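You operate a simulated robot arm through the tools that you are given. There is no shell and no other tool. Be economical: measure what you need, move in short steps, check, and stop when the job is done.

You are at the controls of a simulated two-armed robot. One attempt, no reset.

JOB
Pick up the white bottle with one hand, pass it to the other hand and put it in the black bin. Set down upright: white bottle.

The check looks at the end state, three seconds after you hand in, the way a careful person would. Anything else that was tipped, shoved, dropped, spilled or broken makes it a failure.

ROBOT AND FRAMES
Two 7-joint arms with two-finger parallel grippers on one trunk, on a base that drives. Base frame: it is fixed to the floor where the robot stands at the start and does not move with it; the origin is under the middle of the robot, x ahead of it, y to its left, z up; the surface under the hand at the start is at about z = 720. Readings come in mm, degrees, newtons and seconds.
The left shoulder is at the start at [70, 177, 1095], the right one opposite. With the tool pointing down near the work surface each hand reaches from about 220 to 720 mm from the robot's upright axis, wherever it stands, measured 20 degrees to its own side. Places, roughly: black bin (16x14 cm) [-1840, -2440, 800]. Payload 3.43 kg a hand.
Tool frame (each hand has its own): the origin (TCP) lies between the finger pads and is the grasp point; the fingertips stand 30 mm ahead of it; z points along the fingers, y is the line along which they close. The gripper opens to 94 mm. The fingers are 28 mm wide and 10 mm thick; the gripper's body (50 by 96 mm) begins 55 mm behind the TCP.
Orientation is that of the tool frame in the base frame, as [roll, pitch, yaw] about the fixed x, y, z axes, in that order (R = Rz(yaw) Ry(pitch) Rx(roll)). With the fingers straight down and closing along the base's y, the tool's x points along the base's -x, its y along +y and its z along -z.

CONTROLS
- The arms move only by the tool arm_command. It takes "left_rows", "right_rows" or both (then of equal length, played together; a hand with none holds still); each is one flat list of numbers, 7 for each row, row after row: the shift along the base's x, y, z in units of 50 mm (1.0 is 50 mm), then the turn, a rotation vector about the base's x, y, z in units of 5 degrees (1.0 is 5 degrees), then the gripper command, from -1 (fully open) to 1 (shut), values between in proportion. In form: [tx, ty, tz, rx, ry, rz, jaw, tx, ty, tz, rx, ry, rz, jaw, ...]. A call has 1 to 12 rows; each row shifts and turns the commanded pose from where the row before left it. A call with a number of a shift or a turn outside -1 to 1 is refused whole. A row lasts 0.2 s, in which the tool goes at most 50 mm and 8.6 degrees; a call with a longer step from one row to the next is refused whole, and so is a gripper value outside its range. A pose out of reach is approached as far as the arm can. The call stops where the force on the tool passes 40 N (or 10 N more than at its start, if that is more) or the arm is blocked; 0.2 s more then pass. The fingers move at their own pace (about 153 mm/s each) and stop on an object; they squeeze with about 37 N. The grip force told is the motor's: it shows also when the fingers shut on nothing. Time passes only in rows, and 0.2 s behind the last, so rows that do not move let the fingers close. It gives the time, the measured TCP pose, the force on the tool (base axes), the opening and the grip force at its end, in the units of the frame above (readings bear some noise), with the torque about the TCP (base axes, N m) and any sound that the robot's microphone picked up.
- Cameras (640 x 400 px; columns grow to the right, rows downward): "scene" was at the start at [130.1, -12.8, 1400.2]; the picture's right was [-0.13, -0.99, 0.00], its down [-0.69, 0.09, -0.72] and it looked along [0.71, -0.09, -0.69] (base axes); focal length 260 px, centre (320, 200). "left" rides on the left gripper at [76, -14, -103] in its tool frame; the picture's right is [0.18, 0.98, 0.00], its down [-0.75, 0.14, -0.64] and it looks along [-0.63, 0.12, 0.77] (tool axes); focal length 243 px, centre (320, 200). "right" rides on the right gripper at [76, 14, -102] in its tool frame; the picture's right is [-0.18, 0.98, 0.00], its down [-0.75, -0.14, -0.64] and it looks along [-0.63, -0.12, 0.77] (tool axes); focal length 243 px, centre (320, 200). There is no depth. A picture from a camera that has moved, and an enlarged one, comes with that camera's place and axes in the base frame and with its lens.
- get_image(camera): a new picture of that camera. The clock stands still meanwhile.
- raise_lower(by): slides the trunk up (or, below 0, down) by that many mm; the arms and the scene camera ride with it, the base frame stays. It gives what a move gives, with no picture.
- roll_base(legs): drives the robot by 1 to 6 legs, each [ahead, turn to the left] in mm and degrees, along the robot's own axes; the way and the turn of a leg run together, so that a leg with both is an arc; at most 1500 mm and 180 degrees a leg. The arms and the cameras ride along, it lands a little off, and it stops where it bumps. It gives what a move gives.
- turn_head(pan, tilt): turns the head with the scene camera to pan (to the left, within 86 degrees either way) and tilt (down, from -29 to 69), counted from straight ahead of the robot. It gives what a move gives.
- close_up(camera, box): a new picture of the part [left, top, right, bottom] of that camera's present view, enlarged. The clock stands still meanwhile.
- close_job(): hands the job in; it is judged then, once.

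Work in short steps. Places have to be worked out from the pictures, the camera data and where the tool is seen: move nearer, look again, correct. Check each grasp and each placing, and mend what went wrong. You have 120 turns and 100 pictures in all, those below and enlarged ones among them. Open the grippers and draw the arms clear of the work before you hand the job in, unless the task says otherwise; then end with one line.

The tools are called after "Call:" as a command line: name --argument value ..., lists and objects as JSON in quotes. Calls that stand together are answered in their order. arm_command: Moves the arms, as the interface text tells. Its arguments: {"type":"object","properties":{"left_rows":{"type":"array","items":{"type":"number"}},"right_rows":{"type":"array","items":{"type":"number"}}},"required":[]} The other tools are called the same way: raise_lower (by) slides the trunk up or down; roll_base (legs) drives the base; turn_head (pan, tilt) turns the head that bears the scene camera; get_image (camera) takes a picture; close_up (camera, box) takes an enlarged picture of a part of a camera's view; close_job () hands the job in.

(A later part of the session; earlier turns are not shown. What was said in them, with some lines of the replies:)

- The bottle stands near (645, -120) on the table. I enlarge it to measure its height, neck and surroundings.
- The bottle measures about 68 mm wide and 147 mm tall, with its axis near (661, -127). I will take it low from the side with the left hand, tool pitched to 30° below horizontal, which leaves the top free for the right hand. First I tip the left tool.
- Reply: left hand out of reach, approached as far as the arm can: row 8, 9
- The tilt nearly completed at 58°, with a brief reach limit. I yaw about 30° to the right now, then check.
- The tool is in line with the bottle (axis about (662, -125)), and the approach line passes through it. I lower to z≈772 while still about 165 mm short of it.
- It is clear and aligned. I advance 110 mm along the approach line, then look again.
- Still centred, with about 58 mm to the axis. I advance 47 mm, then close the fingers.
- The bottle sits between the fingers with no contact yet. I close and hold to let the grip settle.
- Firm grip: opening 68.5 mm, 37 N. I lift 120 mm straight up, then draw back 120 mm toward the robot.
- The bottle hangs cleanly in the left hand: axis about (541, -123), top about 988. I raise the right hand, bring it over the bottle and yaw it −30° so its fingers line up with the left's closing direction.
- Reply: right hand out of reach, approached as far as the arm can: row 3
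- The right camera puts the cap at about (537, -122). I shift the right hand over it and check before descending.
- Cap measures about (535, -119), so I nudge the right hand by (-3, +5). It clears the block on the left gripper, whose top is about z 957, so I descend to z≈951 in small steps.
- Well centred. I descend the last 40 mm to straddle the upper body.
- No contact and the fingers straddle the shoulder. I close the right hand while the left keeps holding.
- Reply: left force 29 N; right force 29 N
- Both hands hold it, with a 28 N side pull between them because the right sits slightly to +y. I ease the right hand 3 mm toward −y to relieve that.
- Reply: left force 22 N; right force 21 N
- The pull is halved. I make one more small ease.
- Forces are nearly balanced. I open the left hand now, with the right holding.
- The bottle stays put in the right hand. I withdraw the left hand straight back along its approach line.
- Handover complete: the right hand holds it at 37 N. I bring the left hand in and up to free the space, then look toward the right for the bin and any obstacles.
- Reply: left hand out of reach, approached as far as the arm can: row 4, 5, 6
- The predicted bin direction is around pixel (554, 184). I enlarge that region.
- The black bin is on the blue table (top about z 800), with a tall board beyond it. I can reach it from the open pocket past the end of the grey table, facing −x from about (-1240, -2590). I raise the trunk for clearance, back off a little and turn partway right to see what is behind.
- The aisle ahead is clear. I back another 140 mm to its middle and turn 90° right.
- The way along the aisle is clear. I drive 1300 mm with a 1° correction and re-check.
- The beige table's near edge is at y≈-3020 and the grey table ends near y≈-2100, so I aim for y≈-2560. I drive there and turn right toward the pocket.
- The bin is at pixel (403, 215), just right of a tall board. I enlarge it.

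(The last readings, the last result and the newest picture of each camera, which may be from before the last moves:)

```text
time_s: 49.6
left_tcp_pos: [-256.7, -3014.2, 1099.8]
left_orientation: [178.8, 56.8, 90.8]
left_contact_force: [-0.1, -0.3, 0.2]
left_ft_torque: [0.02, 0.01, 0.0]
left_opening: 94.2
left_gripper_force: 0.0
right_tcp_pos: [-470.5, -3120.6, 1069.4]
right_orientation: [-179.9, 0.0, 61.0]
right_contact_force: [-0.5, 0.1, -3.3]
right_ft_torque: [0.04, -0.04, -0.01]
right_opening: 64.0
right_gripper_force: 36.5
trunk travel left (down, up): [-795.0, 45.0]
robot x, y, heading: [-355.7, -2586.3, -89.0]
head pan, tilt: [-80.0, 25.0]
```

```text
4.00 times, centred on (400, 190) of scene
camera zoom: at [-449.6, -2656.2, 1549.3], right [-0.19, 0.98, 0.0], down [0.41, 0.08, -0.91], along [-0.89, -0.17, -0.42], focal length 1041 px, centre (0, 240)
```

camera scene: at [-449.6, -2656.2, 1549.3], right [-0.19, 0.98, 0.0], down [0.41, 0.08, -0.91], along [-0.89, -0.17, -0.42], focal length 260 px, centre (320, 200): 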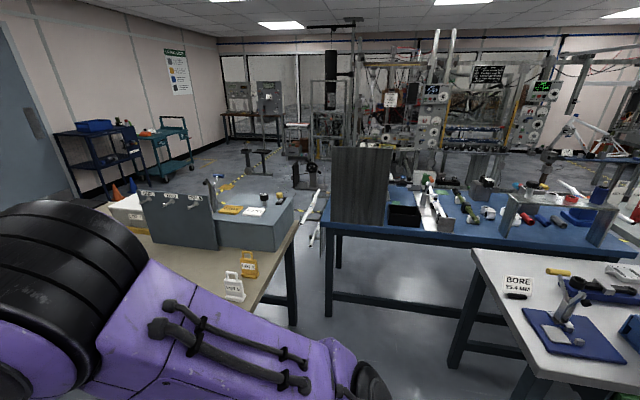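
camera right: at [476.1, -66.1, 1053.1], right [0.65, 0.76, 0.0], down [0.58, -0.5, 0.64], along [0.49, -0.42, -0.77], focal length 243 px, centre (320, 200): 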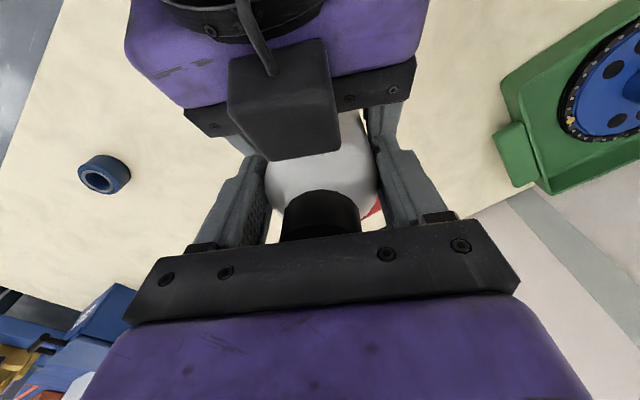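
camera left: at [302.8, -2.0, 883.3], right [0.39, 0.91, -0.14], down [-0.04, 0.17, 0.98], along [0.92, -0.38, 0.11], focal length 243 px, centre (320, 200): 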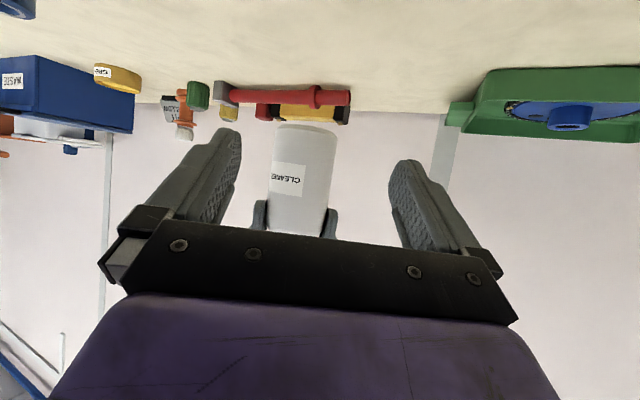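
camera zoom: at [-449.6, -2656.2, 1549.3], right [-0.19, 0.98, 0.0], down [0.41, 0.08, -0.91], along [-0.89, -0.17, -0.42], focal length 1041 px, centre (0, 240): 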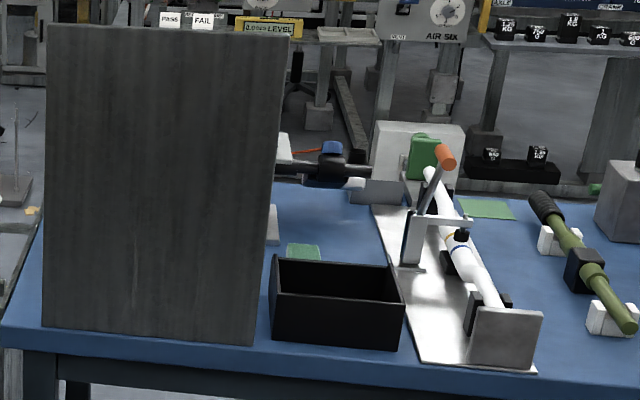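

The bin is about 75 mm deep, centred near (-1850, -2440) on a table at z≈800. The board's right edge is about 25 mm to its left and its top is near z 1240, so I will come in on the right of it. I pull the left arm back and yaw the right hand +30° so its camera bracket trails straight behind.

Call:
arm_command --left_rows '[0, 0.4, 0, 0, 0, 0, -1, 0, 0.4, 0, 0, 0, 0, -1, 0, 0.4, 0, 0, 0, 0, -1, 0, 0.4, 0, 0, 0, 0, -1, 0, 0.4, 0, 0, 0, 0, -1, 0, 0.4, 0, 0, 0, 0, -1]' --right_rows '[0, 0, 0, 0, 0, 1, 1, 0, 0, 0, 0, 0, 1, 1, 0, 0, 0, 0, 0, 1, 1, 0, 0, 0, 0, 0, 1, 1, 0, 0, 0, 0, 0, 1, 1, 0, 0, 0, 0, 0, 1, 1]'

Call:
roll_base --legs '[[0, -91]]'

Call:
turn_head --pan 0 --tilt 30

Call:
get_image --camera "scene"

```text
time_s: 51.0
left_tcp_pos: [-319.6, -2947.2, 1098.8]
left_orientation: [178.7, 56.8, 90.7]
left_contact_force: [-0.5, -0.8, -0.2]
left_ft_torque: [-0.03, -0.01, 0.02]
left_opening: 94.1
left_gripper_force: 0.0
left hand out of reach, approached as far as the arm can: row 1, 2, 3, 4, 5, 6
right_tcp_pos: [-473.0, -3120.4, 1068.4]
right_orientation: [-180.0, 0.0, 91.1]
right_contact_force: [-0.4, -0.8, -3.6]
right_ft_torque: [0.01, 0.0, 0.01]
right_opening: 63.9
right_gripper_force: 37.2
trunk travel left (down, up): [-795.0, 45.0]
robot x, y, heading: [-360.2, -2583.7, -89.2]
head pan, tilt: [-80.0, 25.0]
```

```text
time_s: 55.4
left_tcp_pos: [-721.4, -2616.0, 1099.0]
left_orientation: [178.8, 56.7, -1.0]
left_contact_force: [0.1, -0.1, 1.0]
left_ft_torque: [0.01, 0.0, 0.01]
left_opening: 94.0
left_gripper_force: 0.0
right_tcp_pos: [-888.8, -2453.7, 1069.2]
right_orientation: [-179.9, 0.0, -1.0]
right_contact_force: [0.2, -0.4, -3.7]
right_ft_torque: [-0.01, -0.05, 0.03]
right_opening: 64.1
right_gripper_force: 37.2
trunk travel left (down, up): [-795.0, 45.0]
robot x, y, heading: [-358.0, -2588.2, 179.1]
head pan, tilt: [-80.0, 25.0]
```

```text
time_s: 56.9
left_tcp_pos: [-722.1, -2614.1, 1098.8]
left_orientation: [178.8, 56.6, -1.2]
left_contact_force: [-0.2, -0.5, -0.1]
left_ft_torque: [0.02, 0.03, -0.02]
left_opening: 94.1
left_gripper_force: 0.0
right_tcp_pos: [-889.9, -2453.5, 1069.3]
right_orientation: [180.0, -0.1, -0.9]
right_contact_force: [0.9, 0.2, -3.6]
right_ft_torque: [0.01, -0.05, -0.02]
right_opening: 63.8
right_gripper_force: 36.9
trunk travel left (down, up): [-795.0, 45.0]
robot x, y, heading: [-356.9, -2584.6, 179.3]
head pan, tilt: [0.0, 30.0]
```

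```text
65 pictures are left
camera scene: at [-501.1, -2585.5, 1541.3], right [0.02, 1.0, 0.0], down [0.5, -0.01, -0.87], along [-0.87, 0.01, -0.5], focal length 260 px, centre (320, 200)
```

scene: 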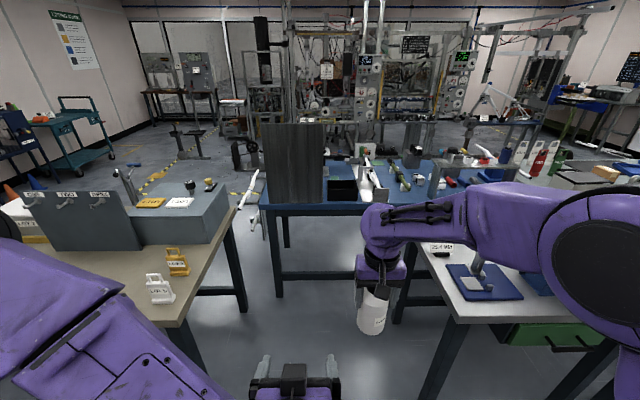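

The robot is in line with the pocket and heading 179.3°. I drive ahead 700 mm and re-measure.

Call:
roll_base --legs '[[700, 0]]'

Call:
turn_head --pan -10 --tilt 42

Call:
get_image --camera "scene"

Call:
get_image --camera "right"

```text
time_s: 60.7
left_tcp_pos: [-1422.1, -2605.2, 1099.2]
left_orientation: [178.7, 56.9, -0.9]
left_contact_force: [0.9, -0.5, 0.0]
left_ft_torque: [0.0, -0.01, -0.02]
left_opening: 93.9
left_gripper_force: 0.0
right_tcp_pos: [-1589.4, -2446.2, 1068.5]
right_orientation: [180.0, 0.0, -0.8]
right_contact_force: [0.6, 0.5, -3.3]
right_ft_torque: [-0.03, -0.01, 0.02]
right_opening: 64.0
right_gripper_force: 37.3
trunk travel left (down, up): [-795.0, 45.0]
robot x, y, heading: [-1060.7, -2576.3, 179.2]
head pan, tilt: [0.0, 30.0]
```

```text
time_s: 61.5
left_tcp_pos: [-1422.8, -2605.7, 1098.6]
left_orientation: [178.7, 56.7, -0.9]
left_contact_force: [0.0, 0.1, -0.7]
left_ft_torque: [-0.01, 0.01, 0.05]
left_opening: 93.8
left_gripper_force: 0.0
right_tcp_pos: [-1588.6, -2445.1, 1069.5]
right_orientation: [180.0, -0.1, -0.8]
right_contact_force: [-0.3, -0.1, -4.3]
right_ft_torque: [-0.01, -0.02, 0.02]
right_opening: 63.9
right_gripper_force: 37.4
trunk travel left (down, up): [-795.0, 45.0]
robot x, y, heading: [-1061.0, -2576.6, 179.3]
head pan, tilt: [-10.0, 42.0]
```

```text
64 pictures are left
camera scene: at [-1193.1, -2561.3, 1523.0], right [0.19, 0.98, 0.0], down [0.66, -0.12, -0.74], along [-0.73, 0.14, -0.67], focal length 260 px, centre (320, 200)
```

scene: 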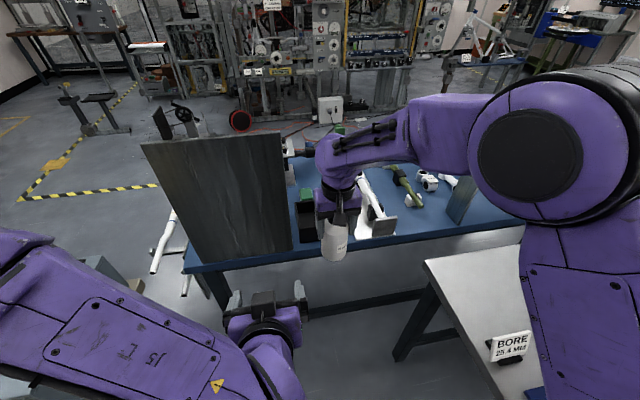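

```text
63 pictures are left
camera right: at [-1512.7, -2459.8, 1172.7], right [-0.2, -0.98, 0.0], down [-0.75, 0.15, 0.64], along [-0.63, 0.13, -0.77], focal length 243 px, centre (320, 200)
```

right: 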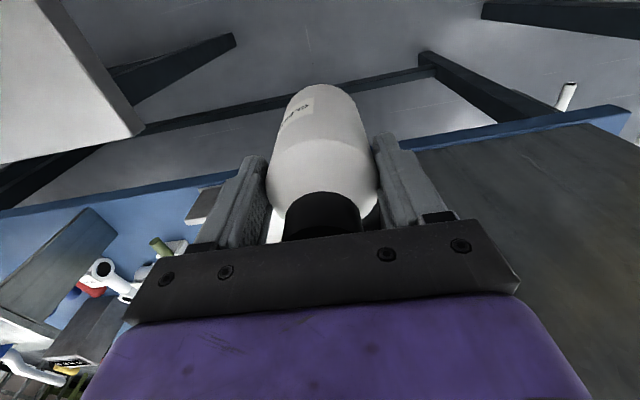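

The board's right edge is at y≈-2552, leaving the hand about 60 mm of clearance at y≈-2445. I drive ahead another 180 mm.

Call:
roll_base --legs '[[180, 0]]'

Call:
get_image --camera "right"

Call:
get_image --camera "scene"

```text
time_s: 63.0
left_tcp_pos: [-1601.5, -2603.0, 1098.7]
left_orientation: [178.8, 57.0, -1.0]
left_contact_force: [0.5, 0.5, 0.7]
left_ft_torque: [-0.01, 0.01, -0.02]
left_opening: 94.0
left_gripper_force: 0.0
right_tcp_pos: [-1768.3, -2443.9, 1070.4]
right_orientation: [-180.0, 0.0, -0.6]
right_contact_force: [0.9, 0.4, -2.8]
right_ft_torque: [-0.01, -0.02, -0.05]
right_opening: 63.8
right_gripper_force: 37.1
trunk travel left (down, up): [-795.0, 45.0]
robot x, y, heading: [-1241.8, -2572.5, 179.2]
head pan, tilt: [-10.0, 42.0]
```

```text
62 pictures are left
camera right: at [-1691.2, -2457.9, 1174.0], right [-0.2, -0.98, 0.0], down [-0.75, 0.15, 0.64], along [-0.63, 0.13, -0.77], focal length 243 px, centre (320, 200)
```

right: 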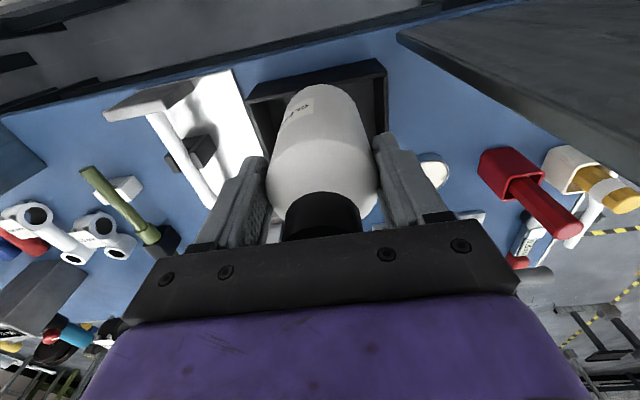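

```text
61 pictures are left
camera scene: at [-1370.7, -2559.0, 1523.3], right [0.19, 0.98, 0.0], down [0.66, -0.12, -0.74], along [-0.73, 0.14, -0.67], focal length 260 px, centre (320, 200)
```

scene: 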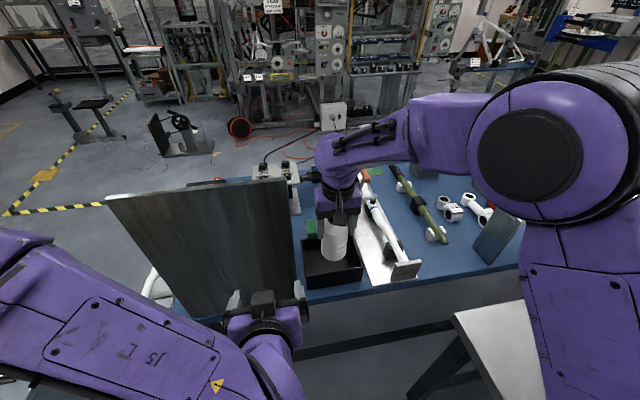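

I enlarge the bin in the scene view to fix its centre.

Call:
close_up --camera "scene" --box '[260, 180, 420, 300]'

Call:
close_up --camera "right" --box '[200, 40, 440, 240]'

```text
3.33 times, centred on (340, 240) of scene
camera zoom: at [-1370.7, -2559.0, 1523.3], right [0.19, 0.98, 0.0], down [0.66, -0.12, -0.74], along [-0.73, 0.14, -0.67], focal length 868 px, centre (253, 67)
```

zoom: 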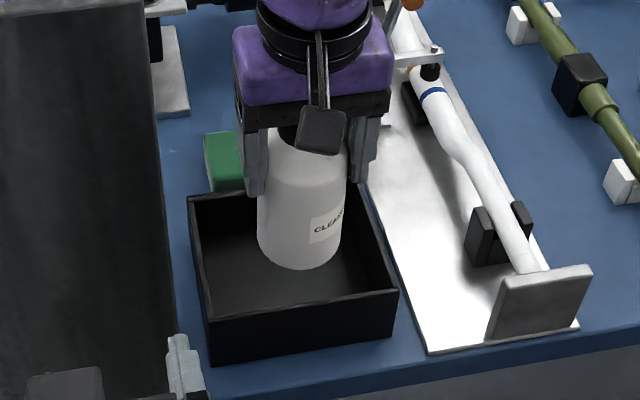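

```text
2.00 times, centred on (320, 140) of right
camera zoom: at [-1691.2, -2457.9, 1174.0], right [-0.2, -0.98, 0.0], down [-0.75, 0.15, 0.64], along [-0.63, 0.13, -0.77], focal length 485 px, centre (320, 320)
```

zoom: 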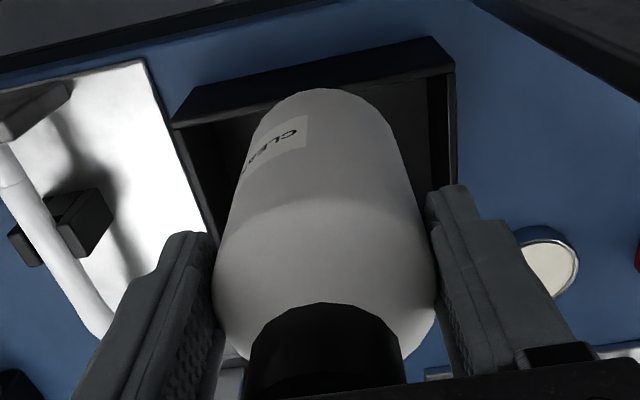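

Bin centre is (-1838, -2437), matching the given place. The bottle axis is at about (-1777, -2443) and vertical. I shift the hand (-62, +6) over the bin centre, then lower 100 mm and check.

Call:
arm_command --right_rows '[-0.31, 0.03, 0, 0, 0, 0, 1, -0.31, 0.03, 0, 0, 0, 0, 1, -0.31, 0.03, 0, 0, 0, 0, 1, -0.31, 0.03, 0, 0, 0, 0, 1, 0, 0, -0.4, 0, 0, 0, 1, 0, 0, -0.4, 0, 0, 0, 1, 0, 0, -0.4, 0, 0, 0, 1, 0, 0, -0.4, 0, 0, 0, 1, 0, 0, 0, 0, 0, 0, 1]'

Call:
close_up --camera "scene" --box '[260, 160, 420, 280]'

Call:
get_image --camera "right"

```text
time_s: 65.0
left_tcp_pos: [-1602.6, -2602.9, 1097.7]
left_orientation: [178.9, 56.7, -0.9]
left_contact_force: [-0.1, 0.2, 0.1]
left_ft_torque: [0.04, -0.01, 0.02]
left_opening: 94.0
left_gripper_force: 0.0
right_tcp_pos: [-1831.9, -2437.9, 987.9]
right_orientation: [180.0, -0.1, -0.7]
right_contact_force: [0.0, 0.1, -4.1]
right_ft_torque: [0.06, -0.05, -0.01]
right_opening: 63.9
right_gripper_force: 37.1
trunk travel left (down, up): [-795.0, 45.0]
robot x, y, heading: [-1241.0, -2572.2, 179.4]
head pan, tilt: [-10.0, 42.0]
```

```text
3.33 times, centred on (340, 220) of scene
camera zoom: at [-1373.5, -2559.0, 1523.0], right [0.19, 0.98, 0.0], down [0.66, -0.12, -0.74], along [-0.73, 0.14, -0.67], focal length 868 px, centre (253, 133)
```

zoom: 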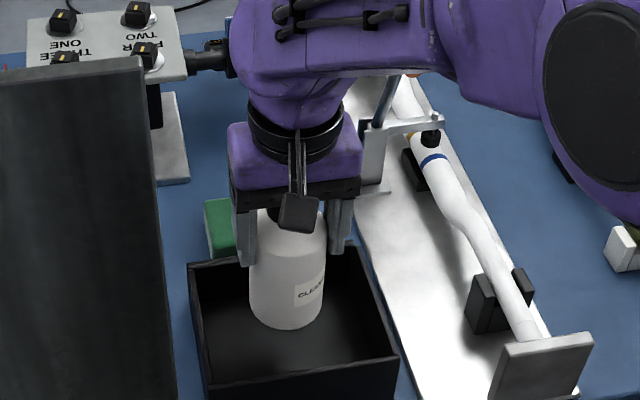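

```text
57 pictures are left
camera right: at [-1756.3, -2452.6, 1092.3], right [-0.2, -0.98, 0.0], down [-0.75, 0.15, 0.64], along [-0.63, 0.13, -0.77], focal length 243 px, centre (320, 200)
```

right: 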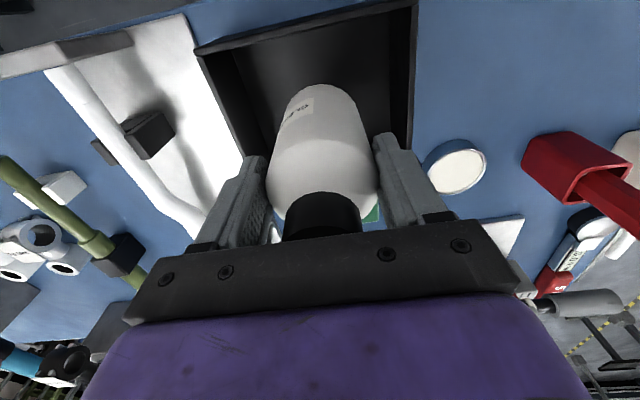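

It is centred over the bin. I lower 64 mm, which leaves roughly 12 mm to the bin floor.

Call:
arm_command --right_rows '[-0.03, 0, -0.32, 0, 0, 0, 1, 0, 0, -0.32, 0, 0, 0, 1, 0, 0, -0.32, 0, 0, 0, 1, 0, 0, -0.32, 0, 0, 0, 1, 0, 0, 0, 0, 0, 0, 1]'

Call:
close_up --camera "scene" --box '[260, 160, 420, 280]'

```text
time_s: 66.2
left_tcp_pos: [-1603.3, -2602.8, 1098.7]
left_orientation: [178.8, 56.7, -0.9]
left_contact_force: [1.4, 1.2, -0.2]
left_ft_torque: [-0.03, 0.03, 0.0]
left_opening: 93.8
left_gripper_force: 0.0
right_tcp_pos: [-1833.4, -2438.3, 925.1]
right_orientation: [-180.0, 0.0, -0.7]
right_contact_force: [0.3, -0.3, -2.8]
right_ft_torque: [-0.01, -0.01, 0.04]
right_opening: 63.9
right_gripper_force: 37.0
trunk travel left (down, up): [-795.0, 45.0]
robot x, y, heading: [-1240.2, -2572.5, 179.1]
head pan, tilt: [-10.0, 42.0]
```

```text
3.33 times, centred on (340, 220) of scene
camera zoom: at [-1373.4, -2559.0, 1523.0], right [0.19, 0.98, 0.0], down [0.66, -0.12, -0.74], along [-0.73, 0.14, -0.67], focal length 868 px, centre (253, 133)
```

zoom: 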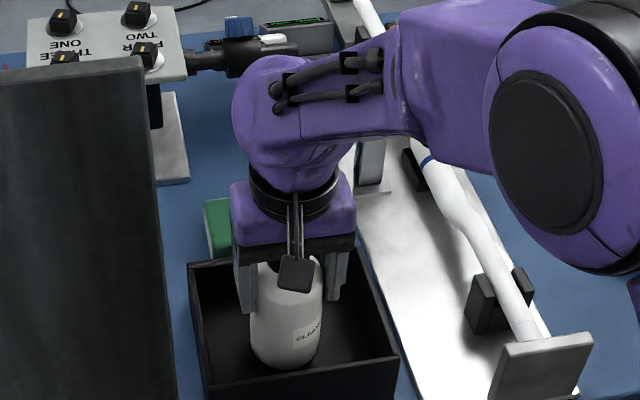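

I continue in small steps and watch the vertical force.

Call:
arm_command --right_rows '[0, 0, -0.06, 0, 0, 0, 1, 0, 0, -0.06, 0, 0, 0, 1, 0, 0, 0, 0, 0, 0, 1]'

Call:
arm_command --right_rows '[0, 0, -0.06, 0, 0, 0, 1, 0, 0, 0, 0, 0, 0, 1]'

```text
time_s: 67.0
left_tcp_pos: [-1603.3, -2603.8, 1098.6]
left_orientation: [178.8, 56.6, -0.9]
left_contact_force: [-0.2, -0.2, -1.3]
left_ft_torque: [0.01, 0.0, -0.01]
left_opening: 94.1
left_gripper_force: 0.1
right_tcp_pos: [-1833.7, -2438.5, 919.4]
right_orientation: [-180.0, -0.2, -0.7]
right_contact_force: [-0.3, -0.3, -4.2]
right_ft_torque: [-0.01, -0.08, 0.0]
right_opening: 64.1
right_gripper_force: 37.1
trunk travel left (down, up): [-795.0, 45.0]
robot x, y, heading: [-1236.3, -2576.5, 179.1]
head pan, tilt: [-10.0, 42.0]
```

```text
time_s: 67.6
left_tcp_pos: [-1603.5, -2603.5, 1098.7]
left_orientation: [178.8, 56.6, -0.9]
left_contact_force: [0.4, 0.2, -0.5]
left_ft_torque: [-0.02, 0.02, -0.01]
left_opening: 94.0
left_gripper_force: 0.1
right_tcp_pos: [-1833.1, -2438.0, 916.6]
right_orientation: [-179.9, -0.1, -0.7]
right_contact_force: [0.1, -0.3, -3.2]
right_ft_torque: [0.02, -0.04, -0.01]
right_opening: 64.0
right_gripper_force: 36.6
trunk travel left (down, up): [-795.0, 45.0]
robot x, y, heading: [-1237.8, -2571.5, 179.2]
head pan, tilt: [-10.0, 42.0]
```

Not yet in contact. I keep going down in 3 mm steps.

Call:
arm_command --right_rows '[0, 0, -0.06, 0, 0, 0, 1, 0, 0, 0, 0, 0, 0, 1]'

Call:
arm_command --right_rows '[0, 0, -0.05, 0, 0, 0, 1, 0, 0, 0, 0, 0, 0, 1]'

```text
time_s: 68.2
left_tcp_pos: [-1601.9, -2603.6, 1099.9]
left_orientation: [178.6, 56.9, -1.0]
left_contact_force: [-0.1, 0.1, -0.9]
left_ft_torque: [-0.03, 0.02, 0.0]
left_opening: 93.9
left_gripper_force: 0.1
right_tcp_pos: [-1832.6, -2438.1, 913.9]
right_orientation: [-179.9, 0.2, -0.7]
right_contact_force: [-2.9, 1.2, 11.3]
right_ft_torque: [-0.02, -0.07, 0.02]
right_opening: 64.0
right_gripper_force: 37.0
trunk travel left (down, up): [-795.0, 45.0]
robot x, y, heading: [-1239.1, -2572.4, 179.4]
head pan, tilt: [-10.0, 42.0]
```

```text
time_s: 68.8
left_tcp_pos: [-1599.5, -2602.7, 1099.4]
left_orientation: [178.8, 56.9, -0.9]
left_contact_force: [0.8, -0.6, 0.1]
left_ft_torque: [-0.03, -0.02, 0.0]
left_opening: 93.9
left_gripper_force: 0.1
right_tcp_pos: [-1833.1, -2438.0, 914.7]
right_orientation: [-179.9, 0.5, -0.9]
right_contact_force: [-8.2, 2.6, 30.2]
right_ft_torque: [0.07, 0.28, -0.08]
right_opening: 64.1
right_gripper_force: 36.9
trunk travel left (down, up): [-795.0, 45.0]
robot x, y, heading: [-1240.1, -2574.8, 179.2]
head pan, tilt: [-10.0, 42.0]
```

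The bottle is on the bin floor (30 N). I ease up 2.5 mm to remove the preload, then look before releasing.

Call:
arm_command --right_rows '[0, 0, 0.05, 0, 0, 0, 1, 0, 0, 0, 0, 0, 0, 1]'

Call:
close_up --camera "scene" --box '[260, 160, 420, 280]'

```text
time_s: 69.4
left_tcp_pos: [-1599.9, -2603.2, 1097.8]
left_orientation: [178.8, 56.7, -0.9]
left_contact_force: [-0.3, -0.7, -0.4]
left_ft_torque: [-0.02, -0.01, -0.02]
left_opening: 93.9
left_gripper_force: 0.0
right_tcp_pos: [-1830.9, -2439.7, 914.2]
right_orientation: [-179.9, 0.1, -0.8]
right_contact_force: [-7.6, 2.0, 19.2]
right_ft_torque: [-0.01, 1.15, -0.1]
right_opening: 64.2
right_gripper_force: 36.6
trunk travel left (down, up): [-795.0, 45.0]
robot x, y, heading: [-1240.3, -2577.7, 179.2]
head pan, tilt: [-10.0, 42.0]
```

```text
3.33 times, centred on (340, 220) of scene
camera zoom: at [-1371.0, -2559.5, 1523.2], right [0.19, 0.98, 0.0], down [0.66, -0.12, -0.74], along [-0.73, 0.14, -0.67], focal length 868 px, centre (253, 133)
```

zoom: 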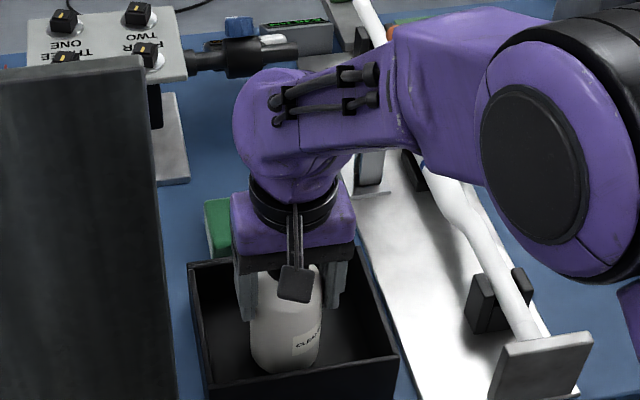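

There is still 19 N of downward push, so I ease a little more.

Call:
arm_command --right_rows '[0, 0, 0.03, 0, 0, 0, 1, 0, 0, 0, 0, 0, 0, 1]'

```text
time_s: 70.0
left_tcp_pos: [-1601.6, -2603.2, 1098.5]
left_orientation: [178.8, 56.7, -1.0]
left_contact_force: [0.2, 0.3, 0.7]
left_ft_torque: [-0.04, 0.0, -0.01]
left_opening: 93.9
left_gripper_force: 0.1
right_tcp_pos: [-1831.4, -2438.8, 915.0]
right_orientation: [-179.8, -0.1, -0.7]
right_contact_force: [-4.0, 0.0, 9.0]
right_ft_torque: [0.03, 0.81, -0.04]
right_opening: 63.9
right_gripper_force: 36.9
trunk travel left (down, up): [-795.0, 45.0]
robot x, y, heading: [-1241.0, -2575.5, 179.1]
head pan, tilt: [-10.0, 42.0]
```

Light contact only. I open the fingers gradually.

Call:
arm_command --right_rows '[0, 0, 0.01, 0, 0, 0, 0.5, 0, 0, 0, 0, 0, 0, 0, 0, 0, 0, 0, 0, 0, -0.4, 0, 0, 0, 0, 0, 0, -0.8, 0, 0, 0, 0, 0, 0, -1, 0, 0, 0, 0, 0, 0, -1]'

Call:
get_image --camera "right"

Call:
close_up --camera "scene" --box '[260, 160, 420, 280]'

```text
time_s: 71.4
left_tcp_pos: [-1602.1, -2604.2, 1098.4]
left_orientation: [178.8, 56.9, -0.9]
left_contact_force: [0.3, -0.3, 0.7]
left_ft_torque: [0.0, 0.02, 0.02]
left_opening: 93.9
left_gripper_force: 0.1
right_tcp_pos: [-1832.8, -2438.3, 914.7]
right_orientation: [-179.9, 0.0, -0.7]
right_contact_force: [-0.3, 0.1, 1.1]
right_ft_torque: [0.04, 0.01, -0.04]
right_opening: 94.1
right_gripper_force: 0.0
trunk travel left (down, up): [-795.0, 45.0]
robot x, y, heading: [-1237.5, -2572.8, 179.3]
head pan, tilt: [-10.0, 42.0]
```

```text
54 pictures are left
camera right: at [-1756.6, -2452.2, 1018.9], right [-0.2, -0.98, 0.0], down [-0.75, 0.15, 0.64], along [-0.63, 0.13, -0.77], focal length 243 px, centre (320, 200)
```

right: 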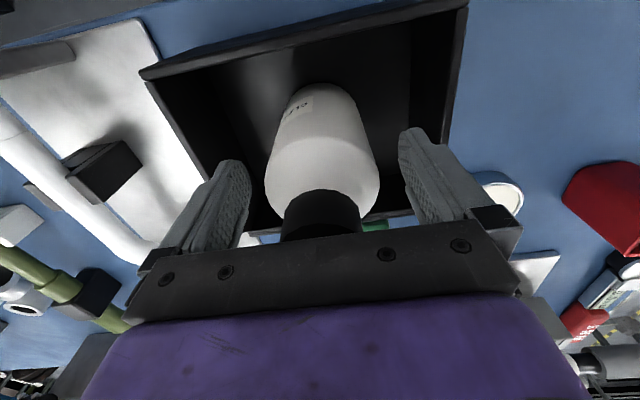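

```text
3.33 times, centred on (340, 220) of scene
camera zoom: at [-1373.1, -2559.1, 1523.1], right [0.19, 0.98, 0.0], down [0.66, -0.12, -0.74], along [-0.73, 0.14, -0.67], focal length 868 px, centre (253, 133)
```

zoom: 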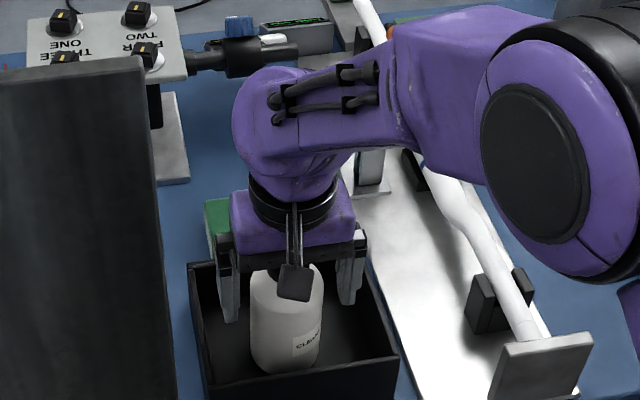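

The bottle stands free in the bin. I raise the hand straight up 190 mm, clear of the bottle.

Call:
arm_command --right_rows '[0, 0, 0.2, 0, 0, 0, -1, 0, 0, 0.4, 0, 0, 0, -1, 0, 0, 0.5, 0, 0, 0, -1, 0, 0, 0.5, 0, 0, 0, -1, 0, 0, 0.5, 0, 0, 0, -1, 0, 0, 0.5, 0, 0, 0, -1, 0, 0, 0.5, 0, 0, 0, -1, 0, 0, 0.5, 0, 0, 0, -1]'

Call:
get_image --camera "scene"

Call:
get_image --camera "right"

```text
time_s: 73.2
left_tcp_pos: [-1602.5, -2604.2, 1098.1]
left_orientation: [178.7, 56.8, -1.0]
left_contact_force: [-1.0, -0.2, 0.5]
left_ft_torque: [-0.01, -0.01, -0.01]
left_opening: 94.0
left_gripper_force: 0.0
right_tcp_pos: [-1833.5, -2439.4, 1095.4]
right_orientation: [-180.0, 0.0, -0.7]
right_contact_force: [-0.4, 0.1, 0.3]
right_ft_torque: [0.02, 0.0, -0.05]
right_opening: 93.7
right_gripper_force: 0.1
trunk travel left (down, up): [-795.0, 45.0]
robot x, y, heading: [-1240.1, -2573.0, 179.3]
head pan, tilt: [-10.0, 42.0]
```

```text
52 pictures are left
camera scene: at [-1372.5, -2559.0, 1523.1], right [0.19, 0.98, 0.0], down [0.66, -0.12, -0.74], along [-0.73, 0.14, -0.67], focal length 260 px, centre (320, 200)
```

scene: 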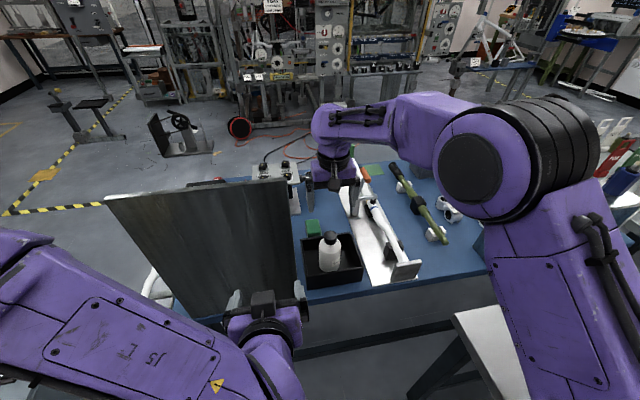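

```text
51 pictures are left
camera right: at [-1757.2, -2453.8, 1200.7], right [-0.2, -0.98, 0.0], down [-0.75, 0.15, 0.64], along [-0.63, 0.13, -0.77], focal length 243 px, centre (320, 200)
```

right: 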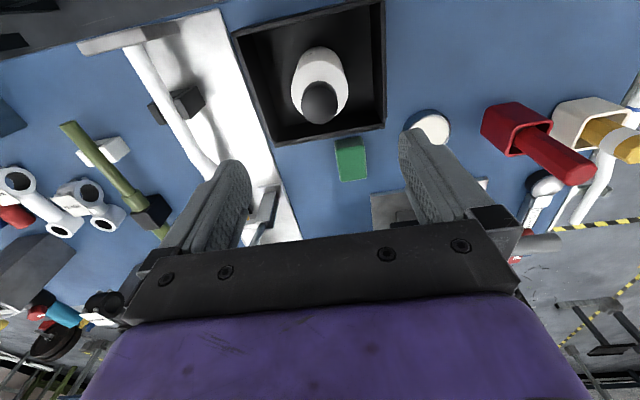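

The bottle stands upright inside the bin and nothing else has moved. I back the robot straight out 400 mm to draw both arms clear and take a last look.

Call:
roll_base --legs '[[-400, 0]]'

Call:
get_image --camera "scene"

```text
time_s: 75.7
left_tcp_pos: [-1200.8, -2609.5, 1098.7]
left_orientation: [178.8, 56.8, -0.4]
left_contact_force: [0.2, -0.7, 0.1]
left_ft_torque: [-0.02, 0.02, -0.01]
left_opening: 94.0
left_gripper_force: 0.1
right_tcp_pos: [-1433.8, -2448.1, 1095.5]
right_orientation: [-180.0, 0.0, -0.3]
right_contact_force: [-0.7, -0.8, 0.4]
right_ft_torque: [0.01, 0.01, 0.03]
right_opening: 94.0
right_gripper_force: 0.1
trunk travel left (down, up): [-795.0, 45.0]
robot x, y, heading: [-841.4, -2574.8, 179.9]
head pan, tilt: [-10.0, 42.0]
```

```text
50 pictures are left
camera scene: at [-972.0, -2563.7, 1522.9], right [0.18, 0.98, 0.0], down [0.66, -0.12, -0.74], along [-0.73, 0.13, -0.67], focal length 260 px, centre (320, 200)
```

scene: 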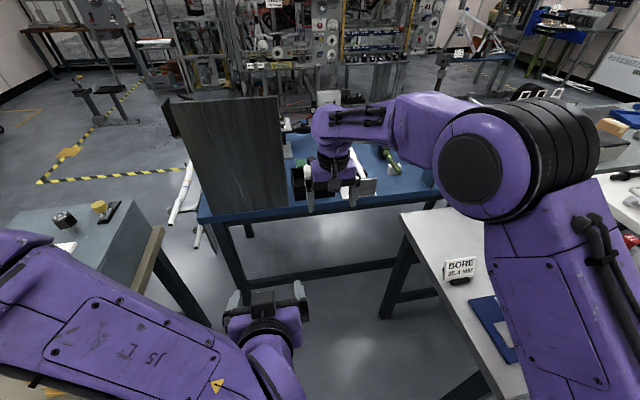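

Both grippers are open and clear, and nothing was disturbed, so I hand the job in.

Call:
close_job

```text
The job is handed in.
```

The white bottle was picked up with the left hand, passed to the right hand, and set down upright in the black bin; nothing else was moved.
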